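You operate a simulated robot arm through the tools that you are given. There is no shell and no other tool.

You are at the controls of a simulated two-armed robot. One attempt, no reset.

TASK
Free the middle conveyor's pinched can and run it to the gate.
Fine: belt switch Off first and left Off; free both star knobs on the rails, set the width to 45, tighten both; then hold the yellow button.
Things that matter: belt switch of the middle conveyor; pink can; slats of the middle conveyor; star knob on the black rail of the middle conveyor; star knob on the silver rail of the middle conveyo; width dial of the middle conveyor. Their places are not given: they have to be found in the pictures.

It is judged by the outcome, as a careful person would: the job done as asked, and still so three seconds after it is handed in. It fails if anything else is knocked over, pushed out of place, dropped, spilled or broken.

THE ROBOT
Two 7-joint arms with two-finger parallel grippers on one trunk that stands fixed in place. Base frame: the origin is at the foot of the trunk, x ahead of it, y to its left, z up. Readings come in mm, degrees, newtons and seconds.
The left shoulder is at [62, 195, 1304], the right one opposite. With the tool pointing down near the work surface each hand reaches from about 240 to 700 mm from the base axis, measured 20 degrees to its own side. Payload 1.57 kg a hand.
The tool frame of a hand sits at the grasp point between the pads (the TCP): z along the fingers, y along the line on which they close. The tips reach 30 mm beyond it. Largest opening 110 mm; finger width 24, thickness 12; the body of the gripper, 48 by 112 mm, starts 78 mm behind the TCP.
Orientation is that of the tool frame in the base frame, as a unit quaternion [x, y, z, w]. With the fingers straight down and closing along the base's y, the tool's x points along the base's -x, its y along +y and its z along -z.

THE INTERFACE
- The arms move only by the tool move_arm. It takes "left_motion", "right_motion" or both (then of equal length, played together; a hand with none holds still); each is a list of rows, each a list of 7 numbers: the turn, a rotation vector about the base's x, y, z in units of 4 degrees (1.0 is 4 degrees), then the shift along the base's x, y, z in units of 40 mm (1.0 is 40 mm), then the closure in counts, from 0 (fully open) to 255 (shut). In form: [[rx, ry, rz, tx, ty, tz, jaw], ...]. A call has 1 to 20 rows; each row shifts and turns the commanded pose from where the row before left it. A call with a number of a shift or a turn outside -1 to 1 is refused whole. Each row takes 0.2 s and may step no farther than 50 mm and 8.6 degrees from the row before; otherwise, or with a gripper value out of range, the whole call is refused. A pose out of reach is approached as far as the arm can. The call stops where the force on the tool passes 50 N (or 10 N more than at its start, if that is more) or the arm is blocked; 0.2 s more then pass. The fingers move at their own pace (about 72 mm/s each) and stop on an object; they squeeze with about 21 N. The grip force told is the motor's: it shows also when the fingers shut on nothing. Time passes only in rows, and 0.2 s behind the last, so rows that do not move let the fingers close. It gives the time, the measured TCP pose, the force on the tool (base axes), the opening and the grip force at its end, in the units of the frame above (readings bear some noise), with the torque about the TCP (base axes, N m) and any sound that the robot's microphone picked up.
- Cameras (640 x 400 px; columns grow to the right, rows downward): "scene" is now at [91.5, -42.9, 1869.8]; the picture's right is [-0.53, -0.85, -0.00], its down [-0.73, 0.46, -0.51] and it looks along [0.43, -0.27, -0.86] (base axes); focal length 360 px, centre (320, 200). "left" rides on the left gripper at [70, -16, -141] in its tool frame; the picture's right is [0.23, 0.97, 0.00], its down [-0.86, 0.20, -0.48] and it looks along [-0.47, 0.11, 0.88] (tool axes); focal length 222 px, centre (320, 200). "right" rides on the right gripper at [70, 16, -141] in its tool frame; the picture's right is [-0.23, 0.97, 0.00], its down [-0.86, -0.20, -0.48] and it looks along [-0.47, -0.11, 0.88] (tool axes); focal length 222 px, centre (320, 200).
- get_image(camera): a new picture of that camera. No time passes.
- slide_trunk(by): slides the trunk up (or, below 0, down) by that many mm; the arms and the scene camera ride with it, the base frame stays. It gives what a move gives, with no picture.
- pan_tilt(pan, tilt): turns the head with the scene camera to pan (to the left, within 86 degrees either way) and tilt (down, from -29 to 69), counted from straight ahead of the robot. It gives what a move gives.
- probe_pixels(camera, pixels): for up to 12 pixels [column, row] of the newest picture of that camera ("zoom" is the newest enlarged one), the place [x, y, z] in the base frame of the surface seen there, good to about 2 mm, but the place of the scene camera against the robot may be out by one fixed shift of up to 12 mm in any direction. No time passes.
- zoom(camera, box): a new picture of the part [left, top, right, bottom] of that camera's present view, enlarged. No time passes.
- job_done(): hands the job in; it is judged then, once.

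Open the grippers and draw the arms clear of the work before you hand the job in, unless the task says otherwise.

The tools are called as a command line: name --argument value ..., lists and objects as JSON in quotes. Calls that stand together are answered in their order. move_arm: Moves the arms, as the interface text tells. Its arguments: {"type":"object","properties":{"left_motion":{"type":"array","items":{"type":"array","items":{"type":"number"}}},"right_motion":{"type":"array","items":{"type":"array","items":{"type":"number"}}}},"required":[]} The other tools are called the same way: slide_trunk (by) moves the trunk up or down; pan_tilt (pan, tilt) turns the head that bears the scene camera; get_image (camera) takes a picture; probe_pixels (camera, pixels) gives the place of the surface under pixels of a picture; zoom (camera, box) takes an enlarged picture of a part of a camera's view; job_done () hands the job in.

At the start:

```text
time: 0.0
left_position: [449.6, -42.5, 1398.6]
left_ee_rot: [0.001, 1.0, 0.0, 0.0]
left_ft_force: [-0.5, -1.0, 0.6]
left_moment: [0.0, 0.02, -0.01]
left_gripper_width: 110.0
left_grip_force: 0.2
right_position: [270.7, -404.8, 1364.3]
right_ee_rot: [0.001, 1.0, 0.001, 0.0]
right_ft_force: [-0.2, 0.1, -0.1]
right_moment: [0.03, 0.01, 0.0]
right_gripper_width: 110.3
right_grip_force: 0.0
trunk travel left (down, up): [-900.0, 90.0]
head pan, tilt (commanded): [-32.1, 59.2]
```

scene: 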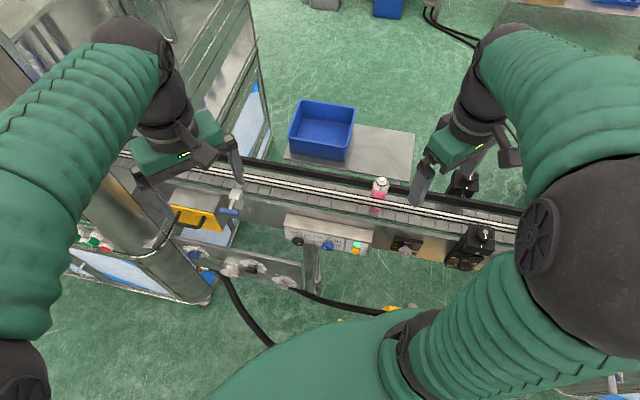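
right: 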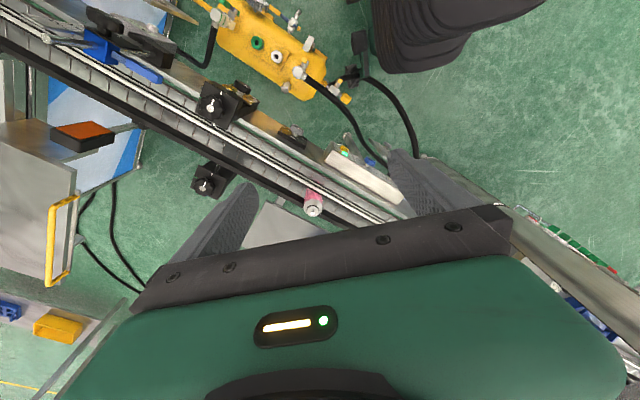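
left: 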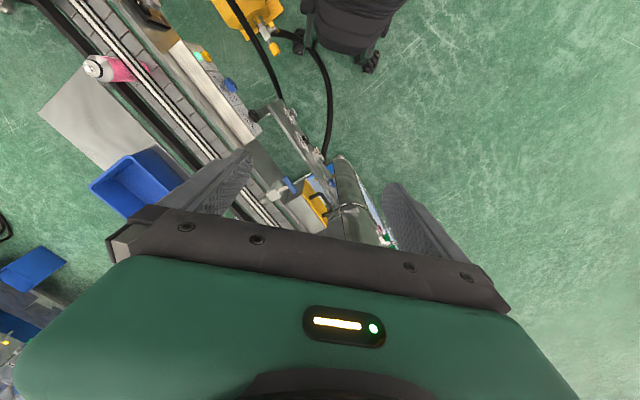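

The scene picture shows a conveyor with a pink can near (380,190), a control panel at about (330,240) and black blocks near (470,240). I take enlarged pictures to find the parts.

zoom --camera "scene" --box '[270, 160, 430, 260]'

zoom --camera "scene" --box '[380, 150, 540, 280]'

zoom --camera "right" --box '[180, 60, 420, 230]'

zoom --camera "scene" --box '[60, 140, 320, 320]'

```text
4.00 times, centred on (350, 210) of scene
```

zoom: 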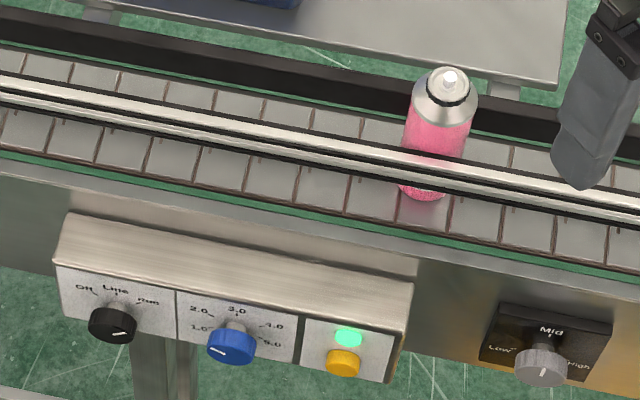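

```text
3.08 times, centred on (460, 215) of scene
```

zoom: 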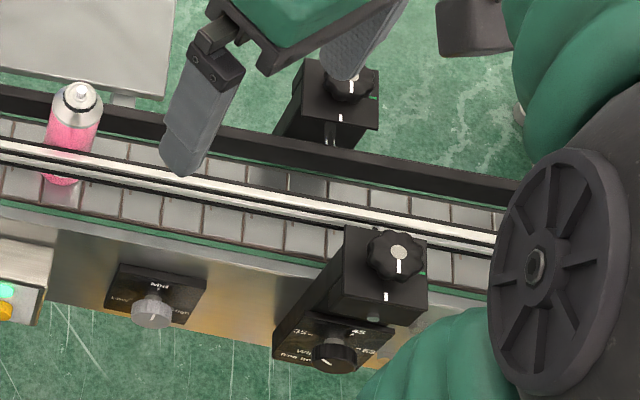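

```text
2.35 times, centred on (300, 145) of right
```

zoom: 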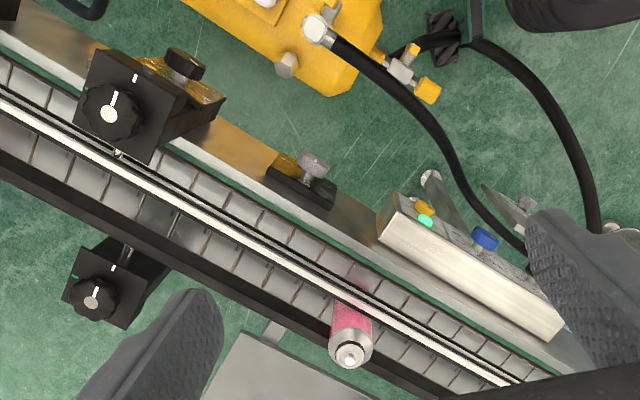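

```text
2.22 times, centred on (190, 230) of scene
```

zoom: 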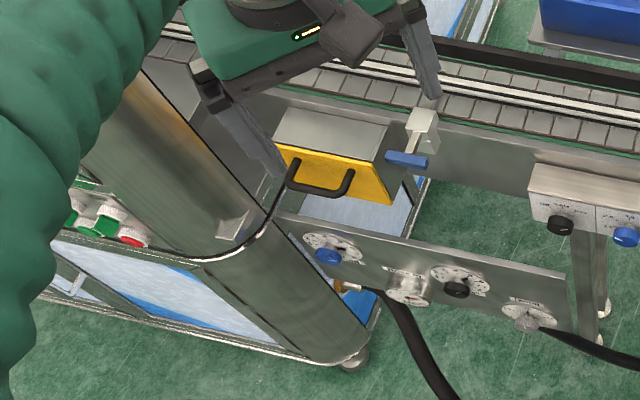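

The panel has a black Off/Line/Run switch, a blue dial and a yellow button with a green lamp. Two star-knob blocks sit near (470,190) and (480,235). I look closer at the rest and probe places.

probe_pixels --camera "scene" --pixels '[[298, 241], [327, 246], [356, 251], [380, 180], [376, 208], [405, 252], [481, 234], [465, 186], [466, 265], [240, 200], [500, 230], [300, 190]]'

zoom --camera "scene" --box '[430, 210, 510, 280]'

zoom --camera "scene" --box '[280, 220, 380, 270]'

```text
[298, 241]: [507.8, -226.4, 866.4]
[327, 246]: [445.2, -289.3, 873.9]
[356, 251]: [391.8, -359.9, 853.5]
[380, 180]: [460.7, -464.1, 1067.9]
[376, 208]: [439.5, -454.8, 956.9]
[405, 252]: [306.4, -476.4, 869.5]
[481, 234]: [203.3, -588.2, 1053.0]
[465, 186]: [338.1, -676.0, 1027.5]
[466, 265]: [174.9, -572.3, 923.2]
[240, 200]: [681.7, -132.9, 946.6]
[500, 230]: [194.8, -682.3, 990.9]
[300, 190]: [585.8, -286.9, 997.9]
```

```text
5.71 times, centred on (470, 245) of scene
```

zoom: 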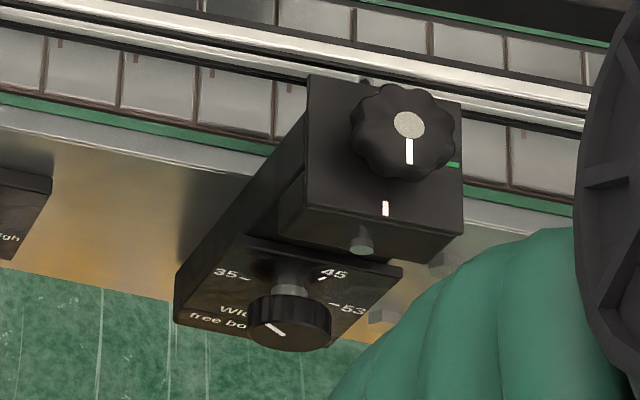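

```text
6.40 times, centred on (330, 245) of scene
```

zoom: 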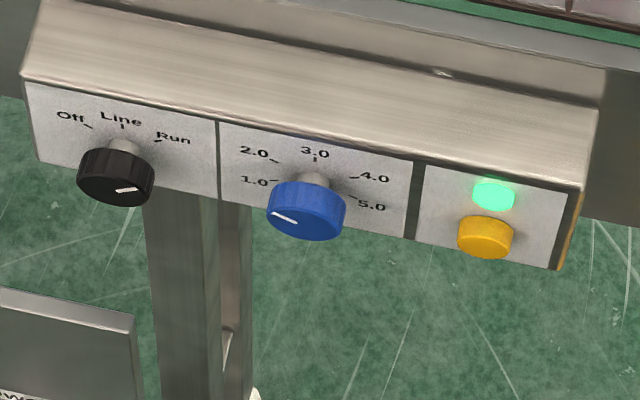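

The conveyor in view carries the pink can; its switch pointer points at "Run". I check whether there are other conveyors by turning the head a little and looking around.

pan_tilt --pan -50 --tilt 45

get_image --camera "scene"

pan_tilt --pan 0 --tilt 45

get_image --camera "scene"

```text
time: 0.8
left_position: [446.7, -43.2, 1398.2]
left_ee_rot: [0.001, 1.0, 0.0, 0.0]
left_ft_force: [-0.3, 0.7, 0.1]
left_moment: [0.0, -0.01, -0.01]
left_gripper_width: 110.0
left_grip_force: 0.1
right_position: [270.6, -403.5, 1363.4]
right_ee_rot: [0.0, 1.0, 0.0, 0.001]
right_ft_force: [0.0, 0.1, 0.4]
right_moment: [0.0, -0.01, 0.01]
right_gripper_width: 110.0
right_grip_force: 0.0
trunk travel left (down, up): [-900.0, 90.0]
head pan, tilt (commanded): [-50.0, 45.0]
```

```text
taken
```

scene: 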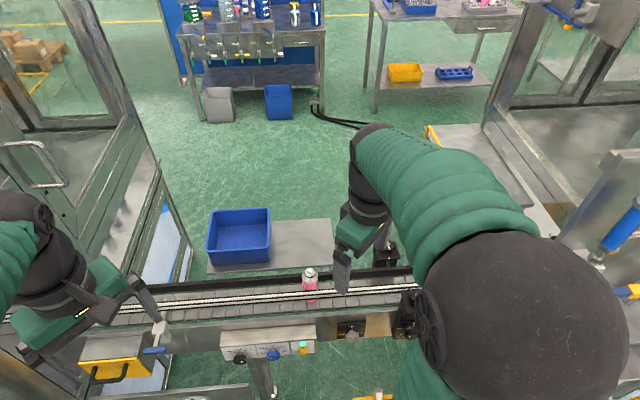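

```text
time: 2.0
left_position: [448.0, -42.0, 1398.1]
left_ee_rot: [0.001, 1.0, -0.001, 0.0]
left_ft_force: [0.7, 0.1, -0.1]
left_moment: [-0.01, -0.03, 0.01]
left_gripper_width: 110.1
left_grip_force: 0.0
right_position: [271.1, -404.0, 1364.3]
right_ee_rot: [0.0, 1.0, 0.0, 0.0]
right_ft_force: [-0.1, -1.0, -0.8]
right_moment: [-0.03, -0.02, 0.0]
right_gripper_width: 109.8
right_grip_force: 0.0
trunk travel left (down, up): [-900.0, 90.0]
head pan, tilt (commanded): [0.0, 45.0]
```

```text
taken
```

scene: 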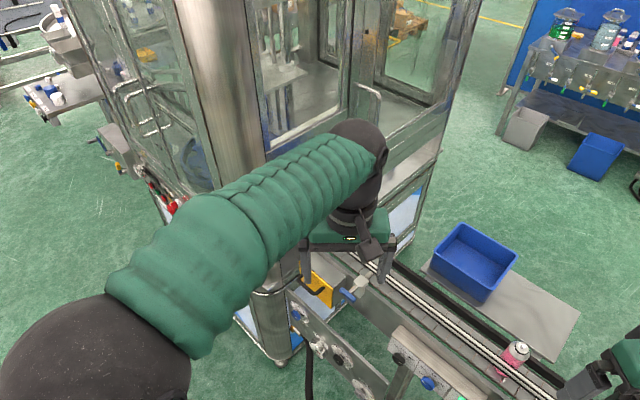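

Only this conveyor holds the pink can, so it is the middle one. I turn the head back toward it and zoom in with the right hand camera on both star knobs.

pan_tilt --pan -45 --tilt 60

zoom --camera "right" --box '[180, 60, 280, 210]'

get_image --camera "scene"

```text
time: 3.1
left_position: [448.4, -42.5, 1399.2]
left_ee_rot: [0.001, 1.0, 0.0, 0.0]
left_ft_force: [-0.2, -0.7, -0.5]
left_moment: [0.01, 0.0, -0.01]
left_gripper_width: 110.0
left_grip_force: 0.0
right_position: [270.7, -402.8, 1363.6]
right_ee_rot: [0.0, 1.0, 0.0, 0.001]
right_ft_force: [-1.0, 0.5, 0.8]
right_moment: [-0.02, -0.02, 0.0]
right_gripper_width: 110.2
right_grip_force: 0.1
trunk travel left (down, up): [-900.0, 90.0]
head pan, tilt (commanded): [-45.0, 60.0]
```

```text
2.67 times, centred on (230, 135) of right
```

zoom: 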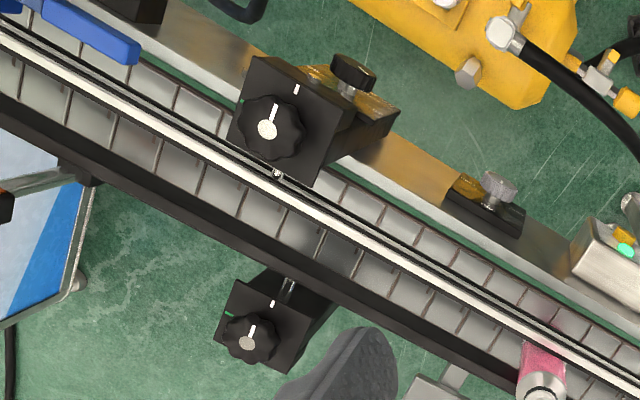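

```text
taken
```

scene: 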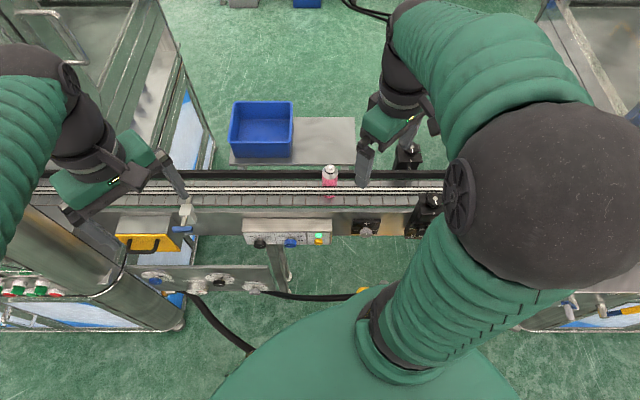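

The right end of the conveyor shows some blue and black parts that may be the gate. I zoom in on them in the right camera and on the left end in the left camera.

zoom --camera "right" --box '[0, 0, 240, 150]'

zoom --camera "left" --box '[60, 0, 380, 260]'

zoom --camera "scene" --box '[100, 150, 260, 270]'

```text
2.67 times, centred on (120, 75) of right
```

zoom: 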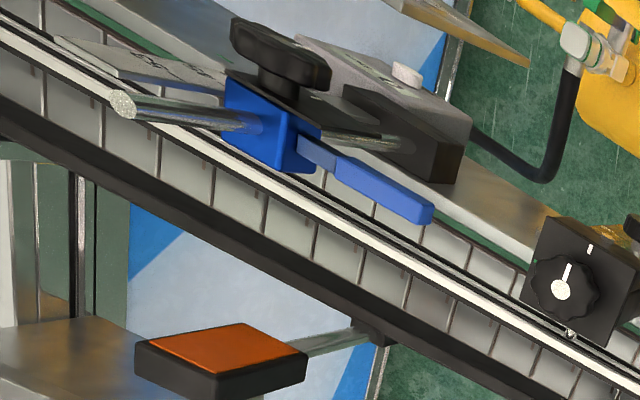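

```text
1.54 times, centred on (220, 130) of left
```

zoom: 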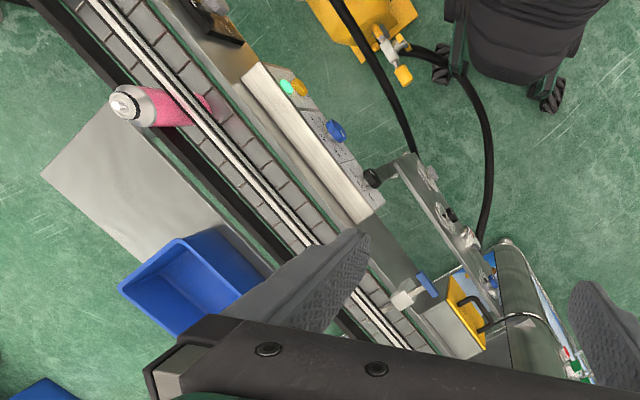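

```text
3.33 times, centred on (180, 210) of scene
```

zoom: 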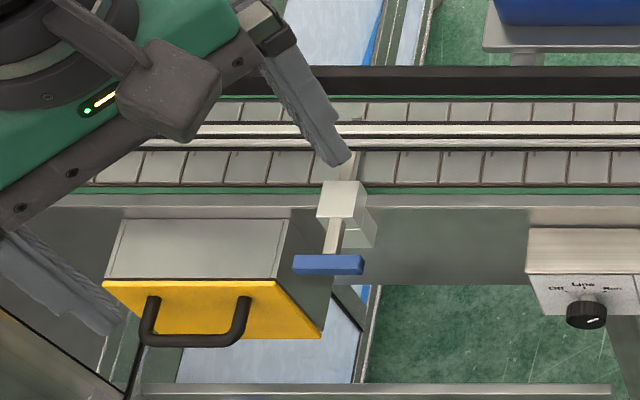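

The left end shows a strip reaching across the belt from a block with a blue handle, near (185,200), probably the gate. I draw the left arm back to the left for a clear view.

move_arm --left_motion '[[0, 0, 0, -0.3, 0.9, 0.2, 0], [0, 0, 0, -0.3, 0.9, 0.2, 0], [0, 0, 0, -0.3, 0.9, 0.2, 0], [0, 0, 0, -0.3, 0.9, 0.2, 0], [0, 0, 0, -0.3, 0.9, 0.2, 0], [0, 0, 0, -0.3, 0.9, 0.2, 0], [0, 0, 0, -0.3, 0.9, 0.2, 0], [0, 0, 0, -0.3, 0.9, 0.2, 0]]'

get_image --camera "scene"

zoom --camera "scene" --box '[230, 200, 350, 280]'

```text
time: 4.9
left_position: [349.1, 249.5, 1464.3]
left_ee_rot: [0.0, 1.0, -0.001, 0.0]
left_ft_force: [0.2, 0.3, -0.6]
left_moment: [-0.06, -0.02, 0.02]
left_gripper_width: 110.2
left_grip_force: 0.0
right_position: [270.0, -400.9, 1365.0]
right_ee_rot: [0.0, 1.0, -0.001, 0.001]
right_ft_force: [-0.8, -0.4, -0.6]
right_moment: [-0.02, -0.03, 0.02]
right_gripper_width: 109.9
right_grip_force: 0.0
trunk travel left (down, up): [-900.0, 90.0]
head pan, tilt (commanded): [-45.0, 60.0]
```

```text
taken
```

scene: 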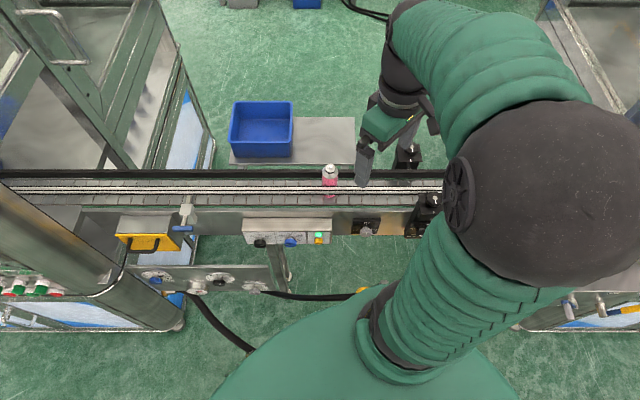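

```text
5.00 times, centred on (290, 240) of scene
```

zoom: 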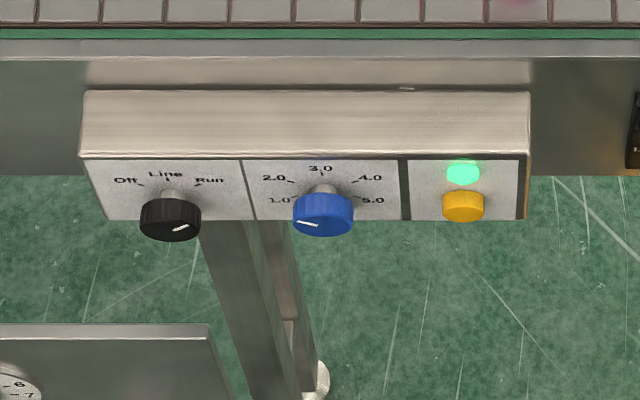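

The panel is seen plainly now. I probe points on its face, its knobs and the rails to get the panel's plane and the conveyor's direction.

probe_pixels --camera "zoom" --pixels '[[100, 170], [120, 205], [235, 175], [235, 210], [400, 175], [395, 212], [510, 175], [510, 212], [170, 210], [322, 205], [463, 200], [463, 172]]'

probe_pixels --camera "scene" --pixels '[[30, 188], [250, 188], [340, 188], [430, 186], [40, 173], [200, 174], [440, 177], [330, 172], [186, 200], [186, 225], [60, 200], [360, 215]]'

```text
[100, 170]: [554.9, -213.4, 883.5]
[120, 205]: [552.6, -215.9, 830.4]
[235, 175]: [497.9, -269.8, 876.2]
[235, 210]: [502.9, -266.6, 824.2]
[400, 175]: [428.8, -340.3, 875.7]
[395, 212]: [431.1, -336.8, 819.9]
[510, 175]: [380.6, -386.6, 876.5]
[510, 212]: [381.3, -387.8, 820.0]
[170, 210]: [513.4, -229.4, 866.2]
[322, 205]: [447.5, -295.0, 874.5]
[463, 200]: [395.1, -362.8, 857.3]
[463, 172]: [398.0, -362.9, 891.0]
```

```text
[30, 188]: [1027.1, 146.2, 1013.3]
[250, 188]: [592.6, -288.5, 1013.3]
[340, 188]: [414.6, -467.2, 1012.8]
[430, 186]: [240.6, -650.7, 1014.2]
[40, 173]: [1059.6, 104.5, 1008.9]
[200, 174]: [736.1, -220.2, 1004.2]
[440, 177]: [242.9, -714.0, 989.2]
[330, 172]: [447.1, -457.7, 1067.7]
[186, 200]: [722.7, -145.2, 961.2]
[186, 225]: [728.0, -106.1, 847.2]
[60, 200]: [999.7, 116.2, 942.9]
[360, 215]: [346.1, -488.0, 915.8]
```

The belt runs along (0.707,0.707) and the panel face is vertical, facing the robot. I take a fresh right-hand picture and probe the star knobs there, since the hand camera carries no fixed shift.

get_image --camera "right"

zoom --camera "right" --box '[180, 70, 280, 132]'

probe_pixels --camera "zoom" --pixels '[[200, 200], [220, 160], [300, 110]]'

zoom --camera "right" --box '[180, 150, 280, 212]'

```text
taken
```

right: 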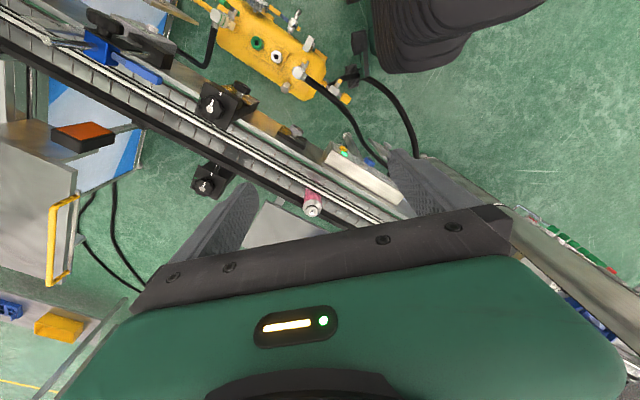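

```text
6.40 times, centred on (230, 101) of right
```

zoom: 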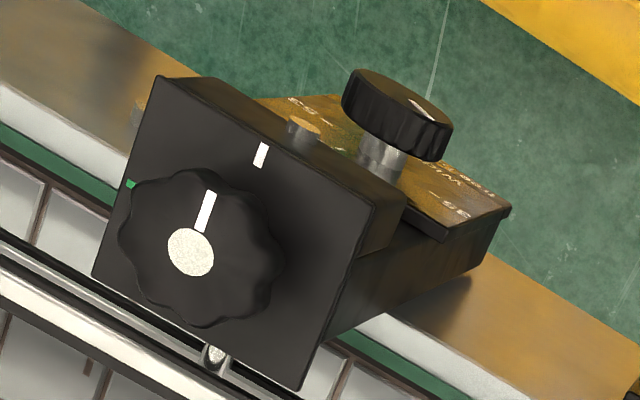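

```text
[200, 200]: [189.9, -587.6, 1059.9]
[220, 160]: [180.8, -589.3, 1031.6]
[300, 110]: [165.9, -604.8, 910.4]
```

```text
6.40 times, centred on (230, 181) of right
```

zoom: 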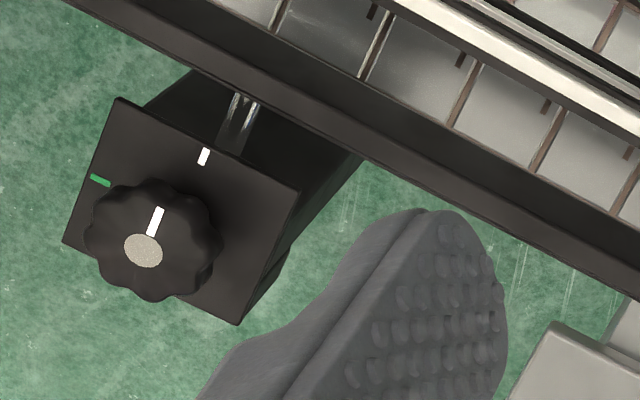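

The star knobs turn about vertical axes. Each pointer stands at the white mark facing the robot, with a green mark a quarter turn anticlockwise from above. I bring the right hand closer over the near block to see the width dial and the knob marks.

move_arm --right_motion '[[0, 0, -1, -0.466, -0.375, -0.62, 0], [0, 0, -1, -0.466, -0.375, -0.62, 0], [0, 0, -1, -0.466, -0.375, -0.62, 0], [0, 0, -1, -0.466, -0.375, -0.62, 0], [0, 0, -1, -0.466, -0.375, -0.62, 0], [0, 0, -1, -0.466, -0.375, -0.62, 0], [0, 0, -1, -0.466, -0.375, -0.62, 0], [0, 0, -1, -0.466, -0.375, -0.62, 0]]'

get_image --camera "right"

get_image --camera "scene"

```text
time: 6.7
left_position: [349.8, 244.9, 1464.4]
left_ee_rot: [0.001, 1.0, 0.0, 0.0]
left_ft_force: [-0.2, -0.6, -0.1]
left_moment: [-0.01, -0.03, -0.02]
left_gripper_width: 109.9
left_grip_force: 0.0
right_position: [122.5, -523.5, 1170.4]
right_ee_rot: [0.276, 0.961, 0.001, 0.0]
right_ft_force: [-0.3, -0.5, 0.5]
right_moment: [0.01, 0.01, -0.02]
right_gripper_width: 109.9
right_grip_force: 0.0
trunk travel left (down, up): [-900.0, 90.0]
head pan, tilt (commanded): [-45.0, 60.0]
```

```text
taken
```

right: 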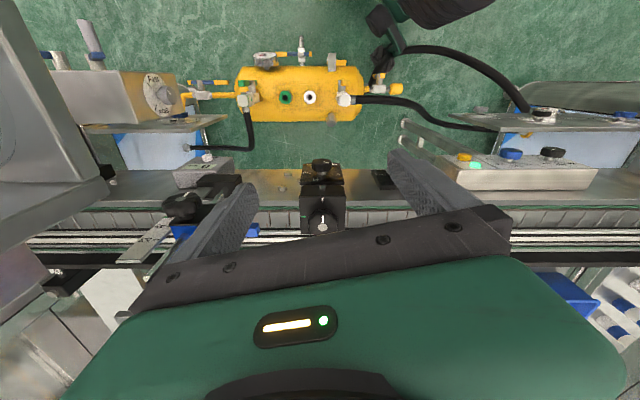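

```text
taken
```

scene: 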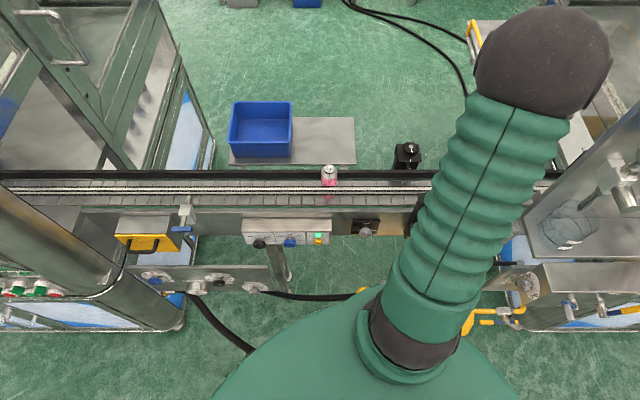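

The near block is at (322,205) in the right picture with the width dial at (322,175). I zoom in there and probe.

zoom --camera "right" --box '[270, 145, 370, 245]'

probe_pixels --camera "zoom" --pixels '[[200, 290], [200, 150], [200, 110], [150, 130], [250, 130]]'

zoom --camera "scene" --box '[340, 130, 440, 240]'

```text
4.00 times, centred on (320, 195) of right
```

zoom: 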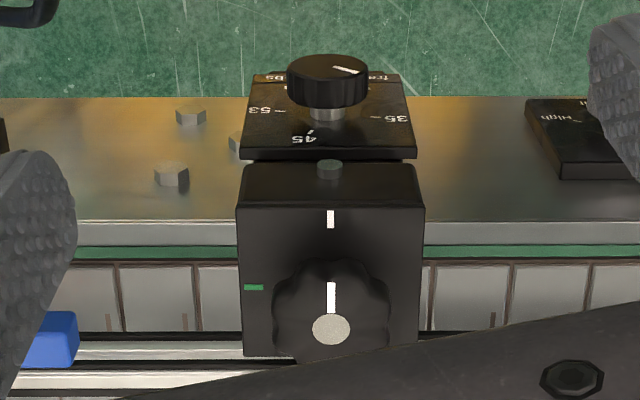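

```text
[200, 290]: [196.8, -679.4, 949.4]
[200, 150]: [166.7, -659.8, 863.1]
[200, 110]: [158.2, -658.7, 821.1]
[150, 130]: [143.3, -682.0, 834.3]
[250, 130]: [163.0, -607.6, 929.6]
```

```text
3.64 times, centred on (390, 185) of scene
```

zoom: 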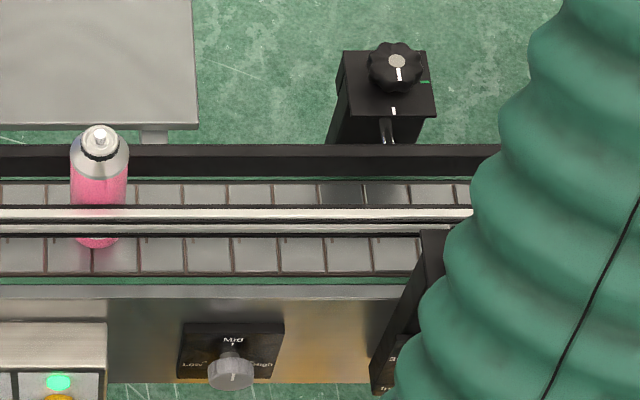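

The zoomed picture has the star knob disc at (330,328), block marks at (330,219) and (253,287), and the dial cap at (328,78) with its plate. I probe those pixels.

zoom --camera "right" --box '[270, 145, 370, 245]'

probe_pixels --camera "zoom" --pixels '[[330, 328], [330, 219], [253, 287], [285, 315], [375, 315], [330, 275], [400, 240], [328, 70], [328, 100], [326, 115], [270, 145], [400, 145]]'

probe_pixels --camera "zoom" --pixels '[[395, 90], [262, 90], [295, 78], [360, 78], [345, 71], [330, 58], [250, 200], [415, 200], [245, 345], [415, 340], [330, 145], [575, 120]]'

```text
4.00 times, centred on (320, 195) of right
```

zoom: 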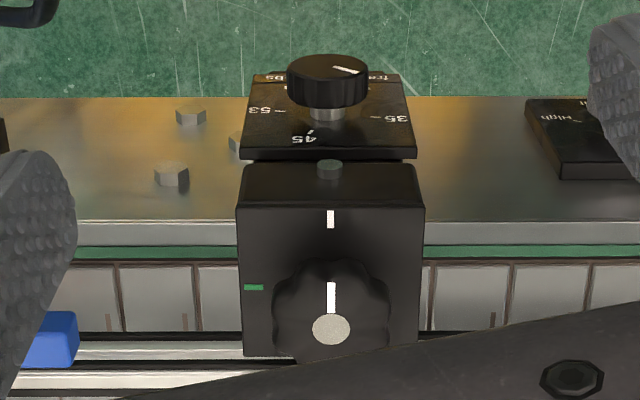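

```text
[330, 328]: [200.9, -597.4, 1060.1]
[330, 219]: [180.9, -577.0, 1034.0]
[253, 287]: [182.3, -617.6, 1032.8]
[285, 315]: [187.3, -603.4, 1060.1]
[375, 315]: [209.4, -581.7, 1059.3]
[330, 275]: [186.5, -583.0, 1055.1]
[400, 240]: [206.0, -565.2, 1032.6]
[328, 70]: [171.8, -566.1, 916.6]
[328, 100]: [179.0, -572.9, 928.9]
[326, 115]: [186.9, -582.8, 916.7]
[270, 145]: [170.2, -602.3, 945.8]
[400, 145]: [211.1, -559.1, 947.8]
```

```text
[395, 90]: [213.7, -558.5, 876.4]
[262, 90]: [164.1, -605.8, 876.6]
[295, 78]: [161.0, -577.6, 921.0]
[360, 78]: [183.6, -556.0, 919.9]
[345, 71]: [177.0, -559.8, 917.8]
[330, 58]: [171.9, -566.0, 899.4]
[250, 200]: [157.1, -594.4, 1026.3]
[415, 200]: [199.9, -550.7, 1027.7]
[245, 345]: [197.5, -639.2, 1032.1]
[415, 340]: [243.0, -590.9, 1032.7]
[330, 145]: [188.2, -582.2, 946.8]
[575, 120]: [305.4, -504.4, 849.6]
```

The dial plate and panel face are both vertical, so the dial, the switch and the button are worked with a hand pointing level along (0.707,-0.707,0). Before bringing the left arm in, I probe what lies below and left of the panel.

probe_pixels --camera "scene" --pixels '[[210, 266], [260, 266], [155, 276], [220, 283], [254, 287], [150, 242], [150, 225], [120, 260], [360, 292], [280, 290], [187, 227], [187, 212]]'

zoom --camera "scene" --box '[110, 160, 270, 300]'

```text
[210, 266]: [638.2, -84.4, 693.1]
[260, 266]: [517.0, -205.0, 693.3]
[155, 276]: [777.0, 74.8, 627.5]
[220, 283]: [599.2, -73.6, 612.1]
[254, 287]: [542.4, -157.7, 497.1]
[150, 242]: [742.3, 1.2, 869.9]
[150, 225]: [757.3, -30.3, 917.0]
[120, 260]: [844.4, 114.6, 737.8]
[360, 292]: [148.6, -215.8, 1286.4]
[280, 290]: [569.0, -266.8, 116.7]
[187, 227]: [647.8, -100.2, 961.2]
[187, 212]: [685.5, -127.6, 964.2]
```

```text
2.86 times, centred on (190, 230) of scene
```

zoom: 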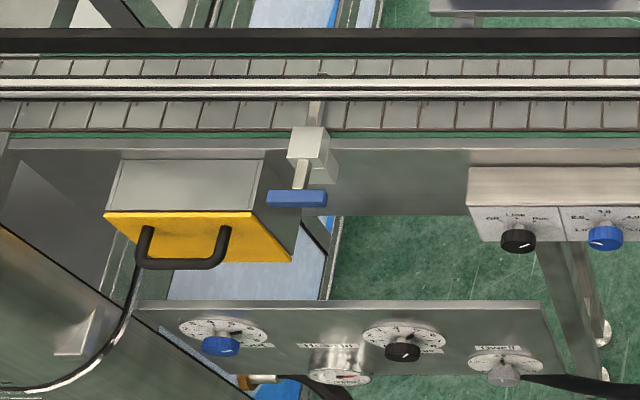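

The gate strip crosses the belt near scene pixel (187,195), about 410 mm along the belt from mid; the space in front of the panel is free down to z≈693. I bring the left hand down in front of the panel while yawing it -45 degrees.

move_arm --left_motion '[[0, 0, -0.9375, 0.106, -0.76, -0.654, 0], [0, 0, -0.9375, 0.106, -0.76, -0.654, 0], [0, 0, -0.9375, 0.106, -0.76, -0.654, 0], [0, 0, -0.9375, 0.106, -0.76, -0.654, 0], [0, 0, -0.9375, 0.106, -0.76, -0.654, 0], [0, 0, -0.9375, 0.106, -0.76, -0.654, 0], [0, 0, -0.9375, 0.106, -0.76, -0.654, 0], [0, 0, -0.9375, 0.106, -0.76, -0.654, 0], [0, 0, -0.9375, 0.106, -0.76, -0.654, 0], [0, 0, -0.9375, 0.106, -0.76, -0.654, 0], [0, 0, -0.9375, 0.106, -0.76, -0.654, 0], [0, 0, -0.9375, 0.106, -0.76, -0.654, 0]]'

get_image --camera "left"

get_image --camera "scene"

```text
time: 9.3
left_position: [408.8, -121.2, 1152.1]
left_ee_rot: [0.381, 0.924, -0.001, 0.002]
left_ft_force: [-0.1, -0.7, 0.4]
left_moment: [0.02, 0.0, 0.02]
left_gripper_width: 110.1
left_grip_force: 0.0
right_position: [125.9, -524.2, 1170.7]
right_ee_rot: [0.275, 0.961, 0.002, -0.001]
right_ft_force: [-0.5, 0.1, 0.6]
right_moment: [-0.01, -0.01, 0.03]
right_gripper_width: 110.1
right_grip_force: 0.1
trunk travel left (down, up): [-900.0, 90.0]
head pan, tilt (commanded): [-45.0, 60.0]
```

```text
taken
```

left: 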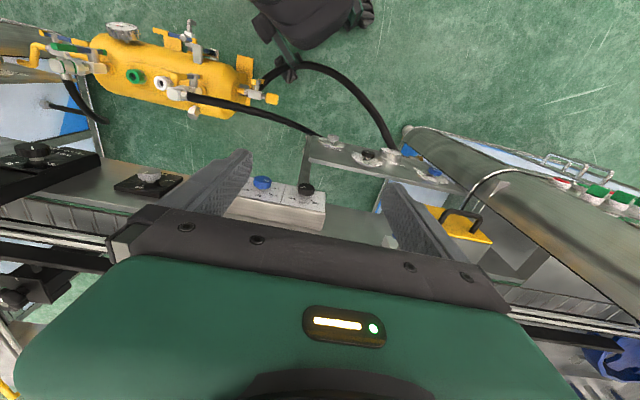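

```text
taken
```

scene: 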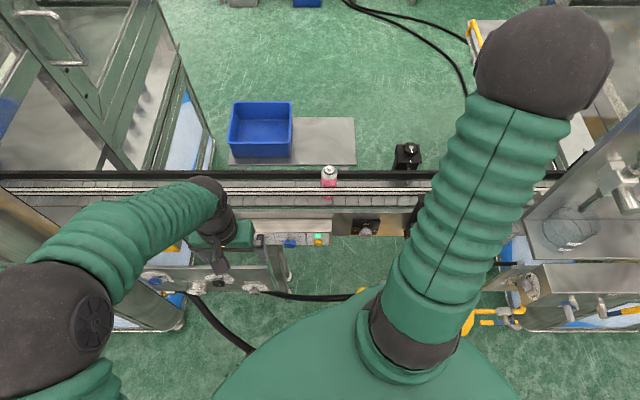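

The left hand now hovers in front of the panel, pointing down. I pitch it up to level, pointing at the panel, while lowering it to about z=950.

move_arm --left_motion '[[-0.994, -0.994, 0, 0.069, -0.076, -0.316, 0], [-0.994, -0.994, 0, 0.069, -0.076, -0.316, 0], [-0.994, -0.994, 0, 0.069, -0.076, -0.316, 0], [-0.994, -0.994, 0, 0.069, -0.076, -0.316, 0], [-0.994, -0.994, 0, 0.069, -0.076, -0.316, 0], [-0.994, -0.994, 0, 0.069, -0.076, -0.316, 0], [-0.994, -0.994, 0, 0.069, -0.076, -0.316, 0], [-0.994, -0.994, 0, 0.069, -0.076, -0.316, 0], [-0.994, -0.994, 0, 0.069, -0.076, -0.316, 0], [-0.994, -0.994, 0, 0.069, -0.076, -0.316, 0], [-0.994, -0.994, 0, 0.069, -0.076, -0.316, 0], [-0.994, -0.994, 0, 0.069, -0.076, -0.316, 0], [-0.994, -0.994, 0, 0.069, -0.076, -0.316, 0], [-0.994, -0.994, 0, 0.069, -0.076, -0.316, 0], [-0.994, -0.994, 0, 0.069, -0.076, -0.316, 0], [-0.994, -0.994, 0, 0.069, -0.076, -0.316, 0]]'

get_image --camera "left"

get_image --camera "scene"

```text
time: 10.8
left_position: [502.1, -116.5, 1172.2]
left_ee_rot: [0.294, 0.874, -0.125, 0.366]
left_ft_force: [0.0, 0.7, -0.4]
left_moment: [0.0, 0.0, 0.05]
left_gripper_width: 110.1
left_grip_force: 0.1
right_position: [122.1, -519.7, 1174.6]
right_ee_rot: [0.276, 0.961, -0.001, 0.0]
right_ft_force: [0.5, 0.5, 0.1]
right_moment: [0.0, 0.01, 0.02]
right_gripper_width: 110.1
right_grip_force: 0.0
trunk travel left (down, up): [-900.0, 90.0]
head pan, tilt (commanded): [-45.0, 60.0]
stopped in row 7 (left hand): the arm was blocked; the commanded pose is now the measured one
```

```text
taken
```

left: 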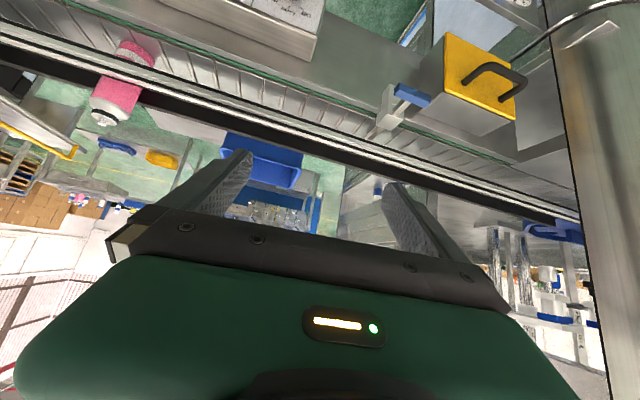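

```text
taken
```

scene: 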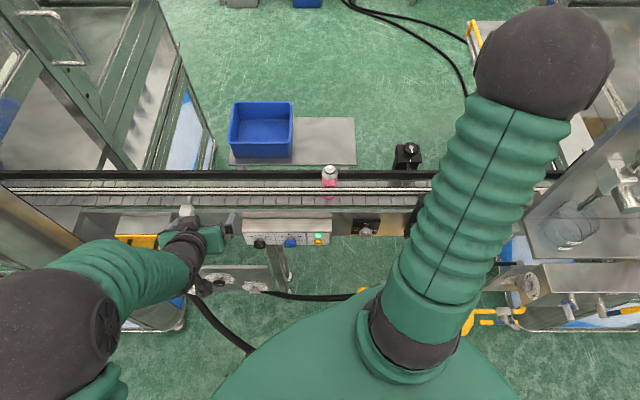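

The left arm was blocked at about 40 degrees of pitch, with its elbow high; likely a wrist limit. I probe where the elbows are so I can choose a better trunk height.

probe_pixels --camera "scene" --pixels '[[60, 320], [95, 325], [140, 270], [190, 250], [20, 370], [545, 60], [480, 200], [410, 340], [205, 235]]'

pan_tilt --pan 10 --tilt 60

get_image --camera "scene"

```text
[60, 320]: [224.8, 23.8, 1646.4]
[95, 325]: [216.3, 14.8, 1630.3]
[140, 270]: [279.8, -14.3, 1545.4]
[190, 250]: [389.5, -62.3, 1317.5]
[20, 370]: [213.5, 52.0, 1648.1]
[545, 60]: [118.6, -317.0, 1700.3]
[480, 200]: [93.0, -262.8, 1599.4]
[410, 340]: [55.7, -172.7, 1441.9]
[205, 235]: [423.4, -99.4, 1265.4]
```

```text
time: 12.0
left_position: [503.7, -115.8, 1171.6]
left_ee_rot: [0.293, 0.874, -0.125, 0.366]
left_ft_force: [0.0, -0.8, 0.1]
left_moment: [0.01, -0.01, 0.01]
left_gripper_width: 109.9
left_grip_force: 0.0
right_position: [122.8, -519.8, 1173.2]
right_ee_rot: [0.275, 0.961, 0.0, 0.0]
right_ft_force: [-0.5, -0.9, 0.4]
right_moment: [-0.03, 0.02, 0.01]
right_gripper_width: 110.1
right_grip_force: 0.0
trunk travel left (down, up): [-900.0, 90.0]
head pan, tilt (commanded): [10.0, 60.0]
```

```text
taken
```

scene: 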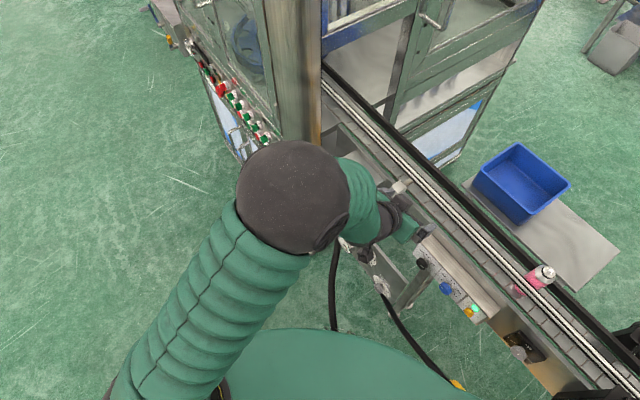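

The left elbow sits high near z=1600, so the forearm slopes steeply down and the wrist cannot level the hand. I will lower the trunk; first I draw the right hand back from the conveyor and up a little.

move_arm --right_motion '[[0, 0, 0, -0.4, 0.4, 0.8, 0], [0, 0, 0, -0.4, 0.4, 0.8, 0], [0, 0, 0, -0.4, 0.4, 0.8, 0], [0, 0, 0, -0.4, 0.4, 0.8, 0], [0, 0, 0, -0.4, 0.4, 0.8, 0]]' --left_motion '[[0, 0, 0, -0.2, 0.2, 0, 0], [0, 0, 0, -0.2, 0.2, 0, 0], [0, 0, 0, -0.2, 0.2, 0, 0], [0, 0, 0, -0.2, 0.2, 0, 0], [0, 0, 0, -0.2, 0.2, 0, 0]]'

slide_trunk --by -250

pan_tilt --pan -45 --tilt 50

get_image --camera "scene"

get_image --camera "left"

```text
time: 13.2
left_position: [454.7, -78.3, 1159.1]
left_ee_rot: [0.299, 0.875, -0.125, 0.359]
left_ft_force: [-0.2, -0.5, 0.0]
left_moment: [-0.02, 0.01, 0.01]
left_gripper_width: 109.9
left_grip_force: 0.0
right_position: [42.9, -438.2, 1332.4]
right_ee_rot: [0.276, 0.961, -0.001, 0.001]
right_ft_force: [-0.8, 0.2, -0.9]
right_moment: [0.0, -0.01, 0.01]
right_gripper_width: 110.0
right_grip_force: 0.0
trunk travel left (down, up): [-900.0, 90.0]
head pan, tilt (commanded): [10.0, 60.0]
```

```text
time: 15.8
left_position: [472.0, -57.6, 914.1]
left_ee_rot: [0.275, 0.882, -0.116, 0.366]
left_ft_force: [-0.5, -0.3, 0.3]
left_moment: [0.01, 0.0, -0.03]
left_gripper_width: 110.1
left_grip_force: 0.1
right_position: [46.2, -441.4, 1082.6]
right_ee_rot: [0.275, 0.961, -0.001, 0.0]
right_ft_force: [0.4, -0.2, 0.1]
right_moment: [0.0, 0.01, -0.03]
right_gripper_width: 110.0
right_grip_force: 0.0
trunk travel left (down, up): [-650.0, 340.0]
head pan, tilt (commanded): [10.0, 60.0]
```

```text
time: 17.1
left_position: [470.2, -56.8, 909.4]
left_ee_rot: [0.275, 0.883, -0.114, 0.362]
left_ft_force: [-0.5, -0.1, -0.2]
left_moment: [0.01, -0.02, -0.01]
left_gripper_width: 110.0
left_grip_force: 0.1
right_position: [44.5, -441.7, 1081.0]
right_ee_rot: [0.276, 0.961, -0.001, 0.0]
right_ft_force: [0.2, -0.2, -0.5]
right_moment: [0.01, 0.01, -0.01]
right_gripper_width: 109.9
right_grip_force: 0.1
trunk travel left (down, up): [-650.0, 340.0]
head pan, tilt (commanded): [-45.0, 50.0]
```

```text
taken
```

scene: 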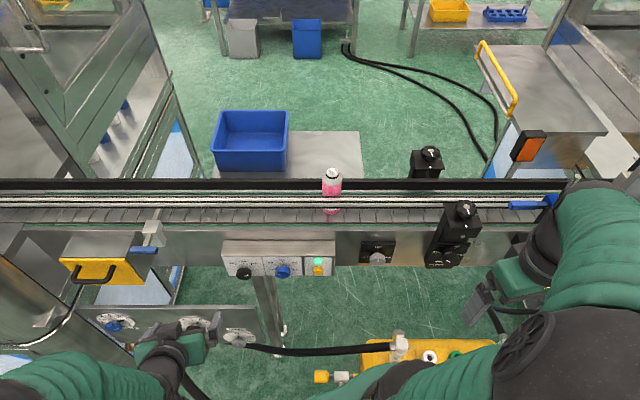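

```text
taken
```

left: 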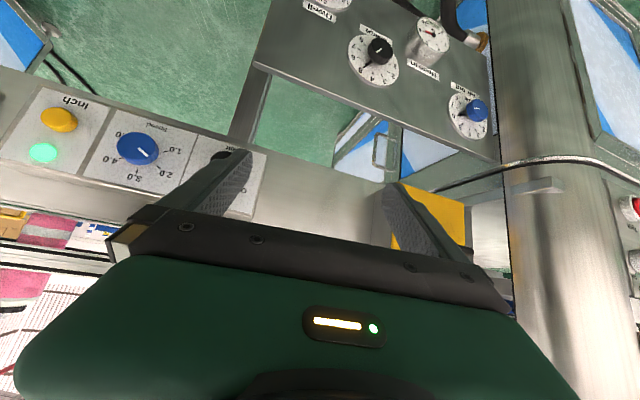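

The lower view shows the panel plainly, with the "Inch" button at left of the left-hand picture. The left arm still lags, so I will raise the left hand and lower the trunk further; first I check the height of the yellow tank near scene (430,360).

probe_pixels --camera "scene" --pixels '[[460, 345], [400, 340], [345, 377], [430, 357], [55, 350], [20, 355], [550, 320], [190, 330], [100, 330], [230, 335]]'

move_arm --left_motion '[[0, 0, 0, 0, 0, 1, 0], [0, 0, 0, 0, 0, 1, 0], [0, 0, 0, 0, 0, 1, 0], [0, 0, 0, 0, 0, 1, 0], [0, 0, 0, 0, 0, 1, 0]]'

```text
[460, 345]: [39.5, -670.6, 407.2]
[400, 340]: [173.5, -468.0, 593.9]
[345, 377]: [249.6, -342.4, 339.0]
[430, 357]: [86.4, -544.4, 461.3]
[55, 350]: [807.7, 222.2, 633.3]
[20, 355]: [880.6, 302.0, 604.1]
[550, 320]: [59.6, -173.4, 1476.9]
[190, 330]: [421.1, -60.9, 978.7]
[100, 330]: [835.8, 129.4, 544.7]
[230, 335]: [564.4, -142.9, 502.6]
```

```text
time: 18.2
left_position: [456.8, -78.8, 1112.7]
left_ee_rot: [0.299, 0.876, -0.122, 0.358]
left_ft_force: [0.0, -0.3, 0.6]
left_moment: [0.03, 0.01, 0.04]
left_gripper_width: 110.2
left_grip_force: 0.2
right_position: [44.3, -440.4, 1083.9]
right_ee_rot: [0.276, 0.961, 0.0, 0.001]
right_ft_force: [-0.1, 0.0, -0.5]
right_moment: [-0.04, -0.03, 0.01]
right_gripper_width: 109.9
right_grip_force: 0.1
trunk travel left (down, up): [-650.0, 340.0]
head pan, tilt (commanded): [-45.0, 50.0]
```

The hand tracks well at z=1112. I pitch it up to level here and take out the leftover yaw, moving slightly forward.

move_arm --left_motion '[[-1, -1, -0.33, 0.13, -0.13, 0, 0], [-1, -1, -0.33, 0.13, -0.13, 0, 0], [-1, -1, -0.33, 0.13, -0.13, 0, 0], [-1, -1, -0.33, 0.13, -0.13, 0, 0], [-1, -1, -0.33, 0.13, -0.13, 0, 0], [-1, -1, -0.33, 0.13, -0.13, 0, 0], [-1, -1, -0.33, 0.13, -0.13, 0, 0], [-1, -1, -0.33, 0.13, -0.13, 0, 0]]'

get_image --camera "scene"

```text
time: 20.1
left_position: [498.1, -121.2, 1108.9]
left_ee_rot: [0.289, 0.647, -0.302, 0.637]
left_ft_force: [0.1, -0.5, 0.0]
left_moment: [-0.03, 0.0, -0.02]
left_gripper_width: 109.8
left_grip_force: 0.0
right_position: [46.8, -441.3, 1081.2]
right_ee_rot: [0.275, 0.961, -0.001, 0.0]
right_ft_force: [0.1, -0.2, 0.1]
right_moment: [-0.02, 0.01, 0.04]
right_gripper_width: 110.4
right_grip_force: 0.1
trunk travel left (down, up): [-650.0, 340.0]
head pan, tilt (commanded): [-45.0, 50.0]
```

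```text
taken
```

scene: 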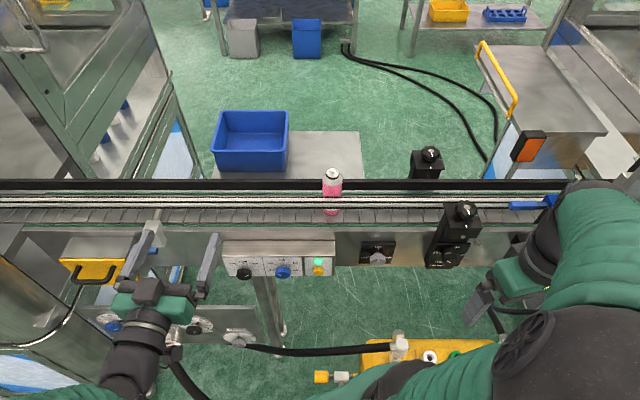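

The left hand is level now at z=1109, pointing at the panel. I lower the trunk 250 mm more to bring it to the panel's height in the same arm posture.

slide_trunk --by -250

move_arm --left_motion '[[0, 0, 0.55, -0.5, -0.5, 0, 0], [0, 0, 0.55, -0.5, -0.5, 0, 0]]'

get_image --camera "left"

get_image --camera "scene"

```text
time: 22.6
left_position: [495.7, -119.9, 860.7]
left_ee_rot: [0.29, 0.647, -0.303, 0.637]
left_ft_force: [0.0, -0.1, -0.1]
left_moment: [0.0, -0.01, -0.03]
left_gripper_width: 110.1
left_grip_force: 0.1
right_position: [45.6, -441.6, 831.0]
right_ee_rot: [0.275, 0.961, -0.001, 0.0]
right_ft_force: [0.1, 0.2, 0.3]
right_moment: [0.01, 0.01, -0.01]
right_gripper_width: 110.0
right_grip_force: 0.1
trunk travel left (down, up): [-400.0, 590.0]
head pan, tilt (commanded): [-45.0, 50.0]
```

```text
time: 23.2
left_position: [455.3, -160.2, 857.5]
left_ee_rot: [0.264, 0.659, -0.277, 0.647]
left_ft_force: [-0.2, 0.9, -0.5]
left_moment: [0.0, 0.0, 0.0]
left_gripper_width: 110.0
left_grip_force: 0.1
right_position: [46.2, -442.3, 831.1]
right_ee_rot: [0.276, 0.961, 0.0, 0.0]
right_ft_force: [0.0, -0.5, 0.1]
right_moment: [-0.01, 0.01, 0.04]
right_gripper_width: 110.1
right_grip_force: 0.0
trunk travel left (down, up): [-400.0, 590.0]
head pan, tilt (commanded): [-45.0, 50.0]
```

```text
taken
```

left: 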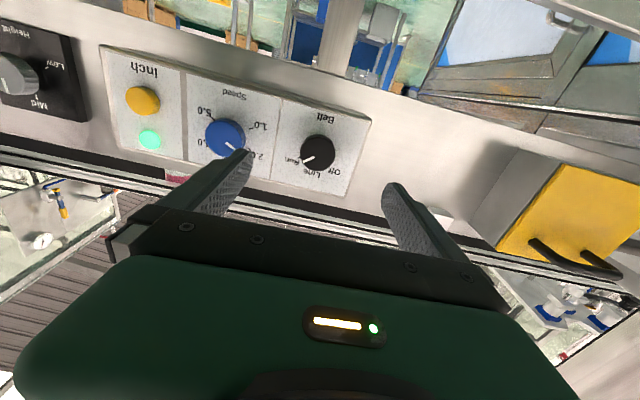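

```text
taken
```

scene: 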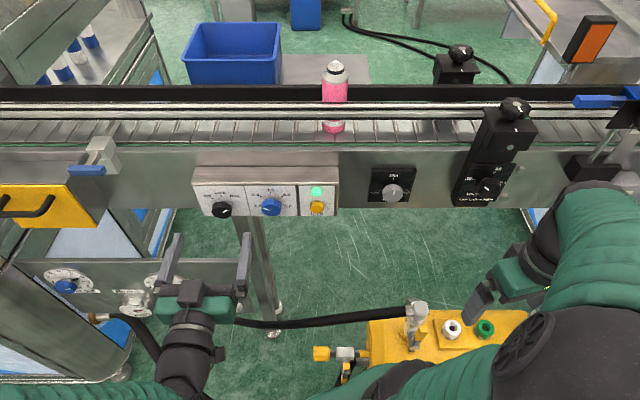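

Good front view: in the left picture the "Belt" switch cap is at (318,152) and its pointer points to "Run". I zoom in on the switch and the width dial and probe the switch.

zoom --camera "left" --box '[260, 95, 380, 205]'

probe_pixels --camera "left" --pixels '[[318, 152], [302, 152], [334, 152], [318, 138], [318, 167], [345, 130], [290, 125], [310, 185], [225, 137], [143, 100], [150, 138], [345, 178]]'

zoom --camera "scene" --box '[360, 90, 560, 220]'

zoom --camera "scene" --box '[190, 150, 350, 230]'

```text
3.64 times, centred on (320, 150) of left
```

zoom: 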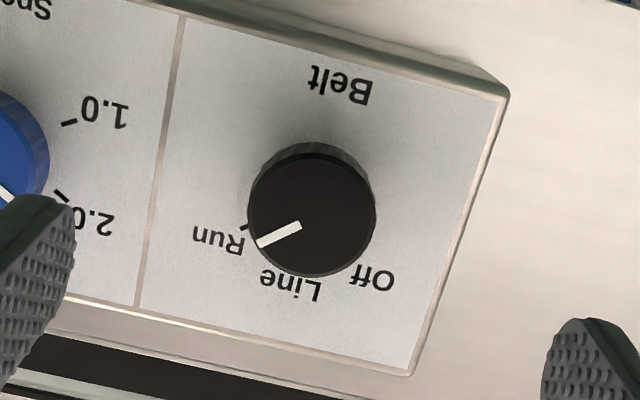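

```text
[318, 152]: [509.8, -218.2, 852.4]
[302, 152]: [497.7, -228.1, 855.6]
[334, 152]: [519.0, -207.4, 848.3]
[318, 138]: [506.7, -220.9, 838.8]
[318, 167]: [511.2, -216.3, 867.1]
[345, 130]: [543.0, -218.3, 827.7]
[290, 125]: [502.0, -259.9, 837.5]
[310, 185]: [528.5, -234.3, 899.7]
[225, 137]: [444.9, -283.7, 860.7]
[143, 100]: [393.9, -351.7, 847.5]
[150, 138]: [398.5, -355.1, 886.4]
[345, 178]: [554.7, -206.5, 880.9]
```

```text
3.08 times, centred on (460, 155) of scene
```

zoom: 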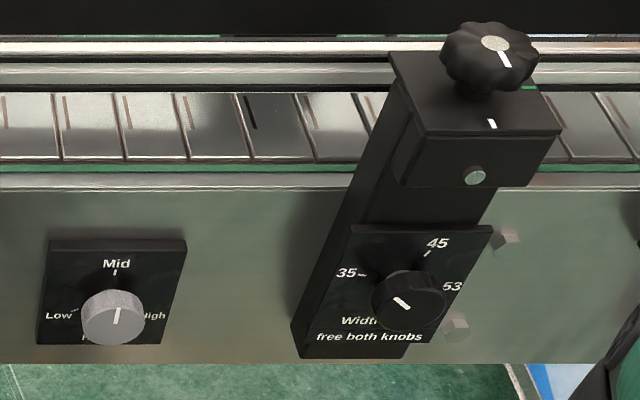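

```text
4.00 times, centred on (270, 190) of scene
```

zoom: 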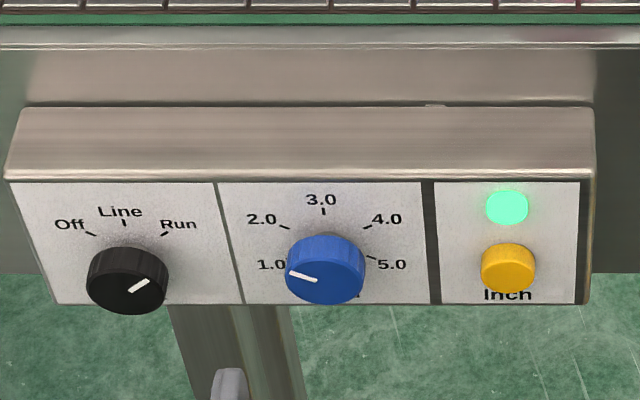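

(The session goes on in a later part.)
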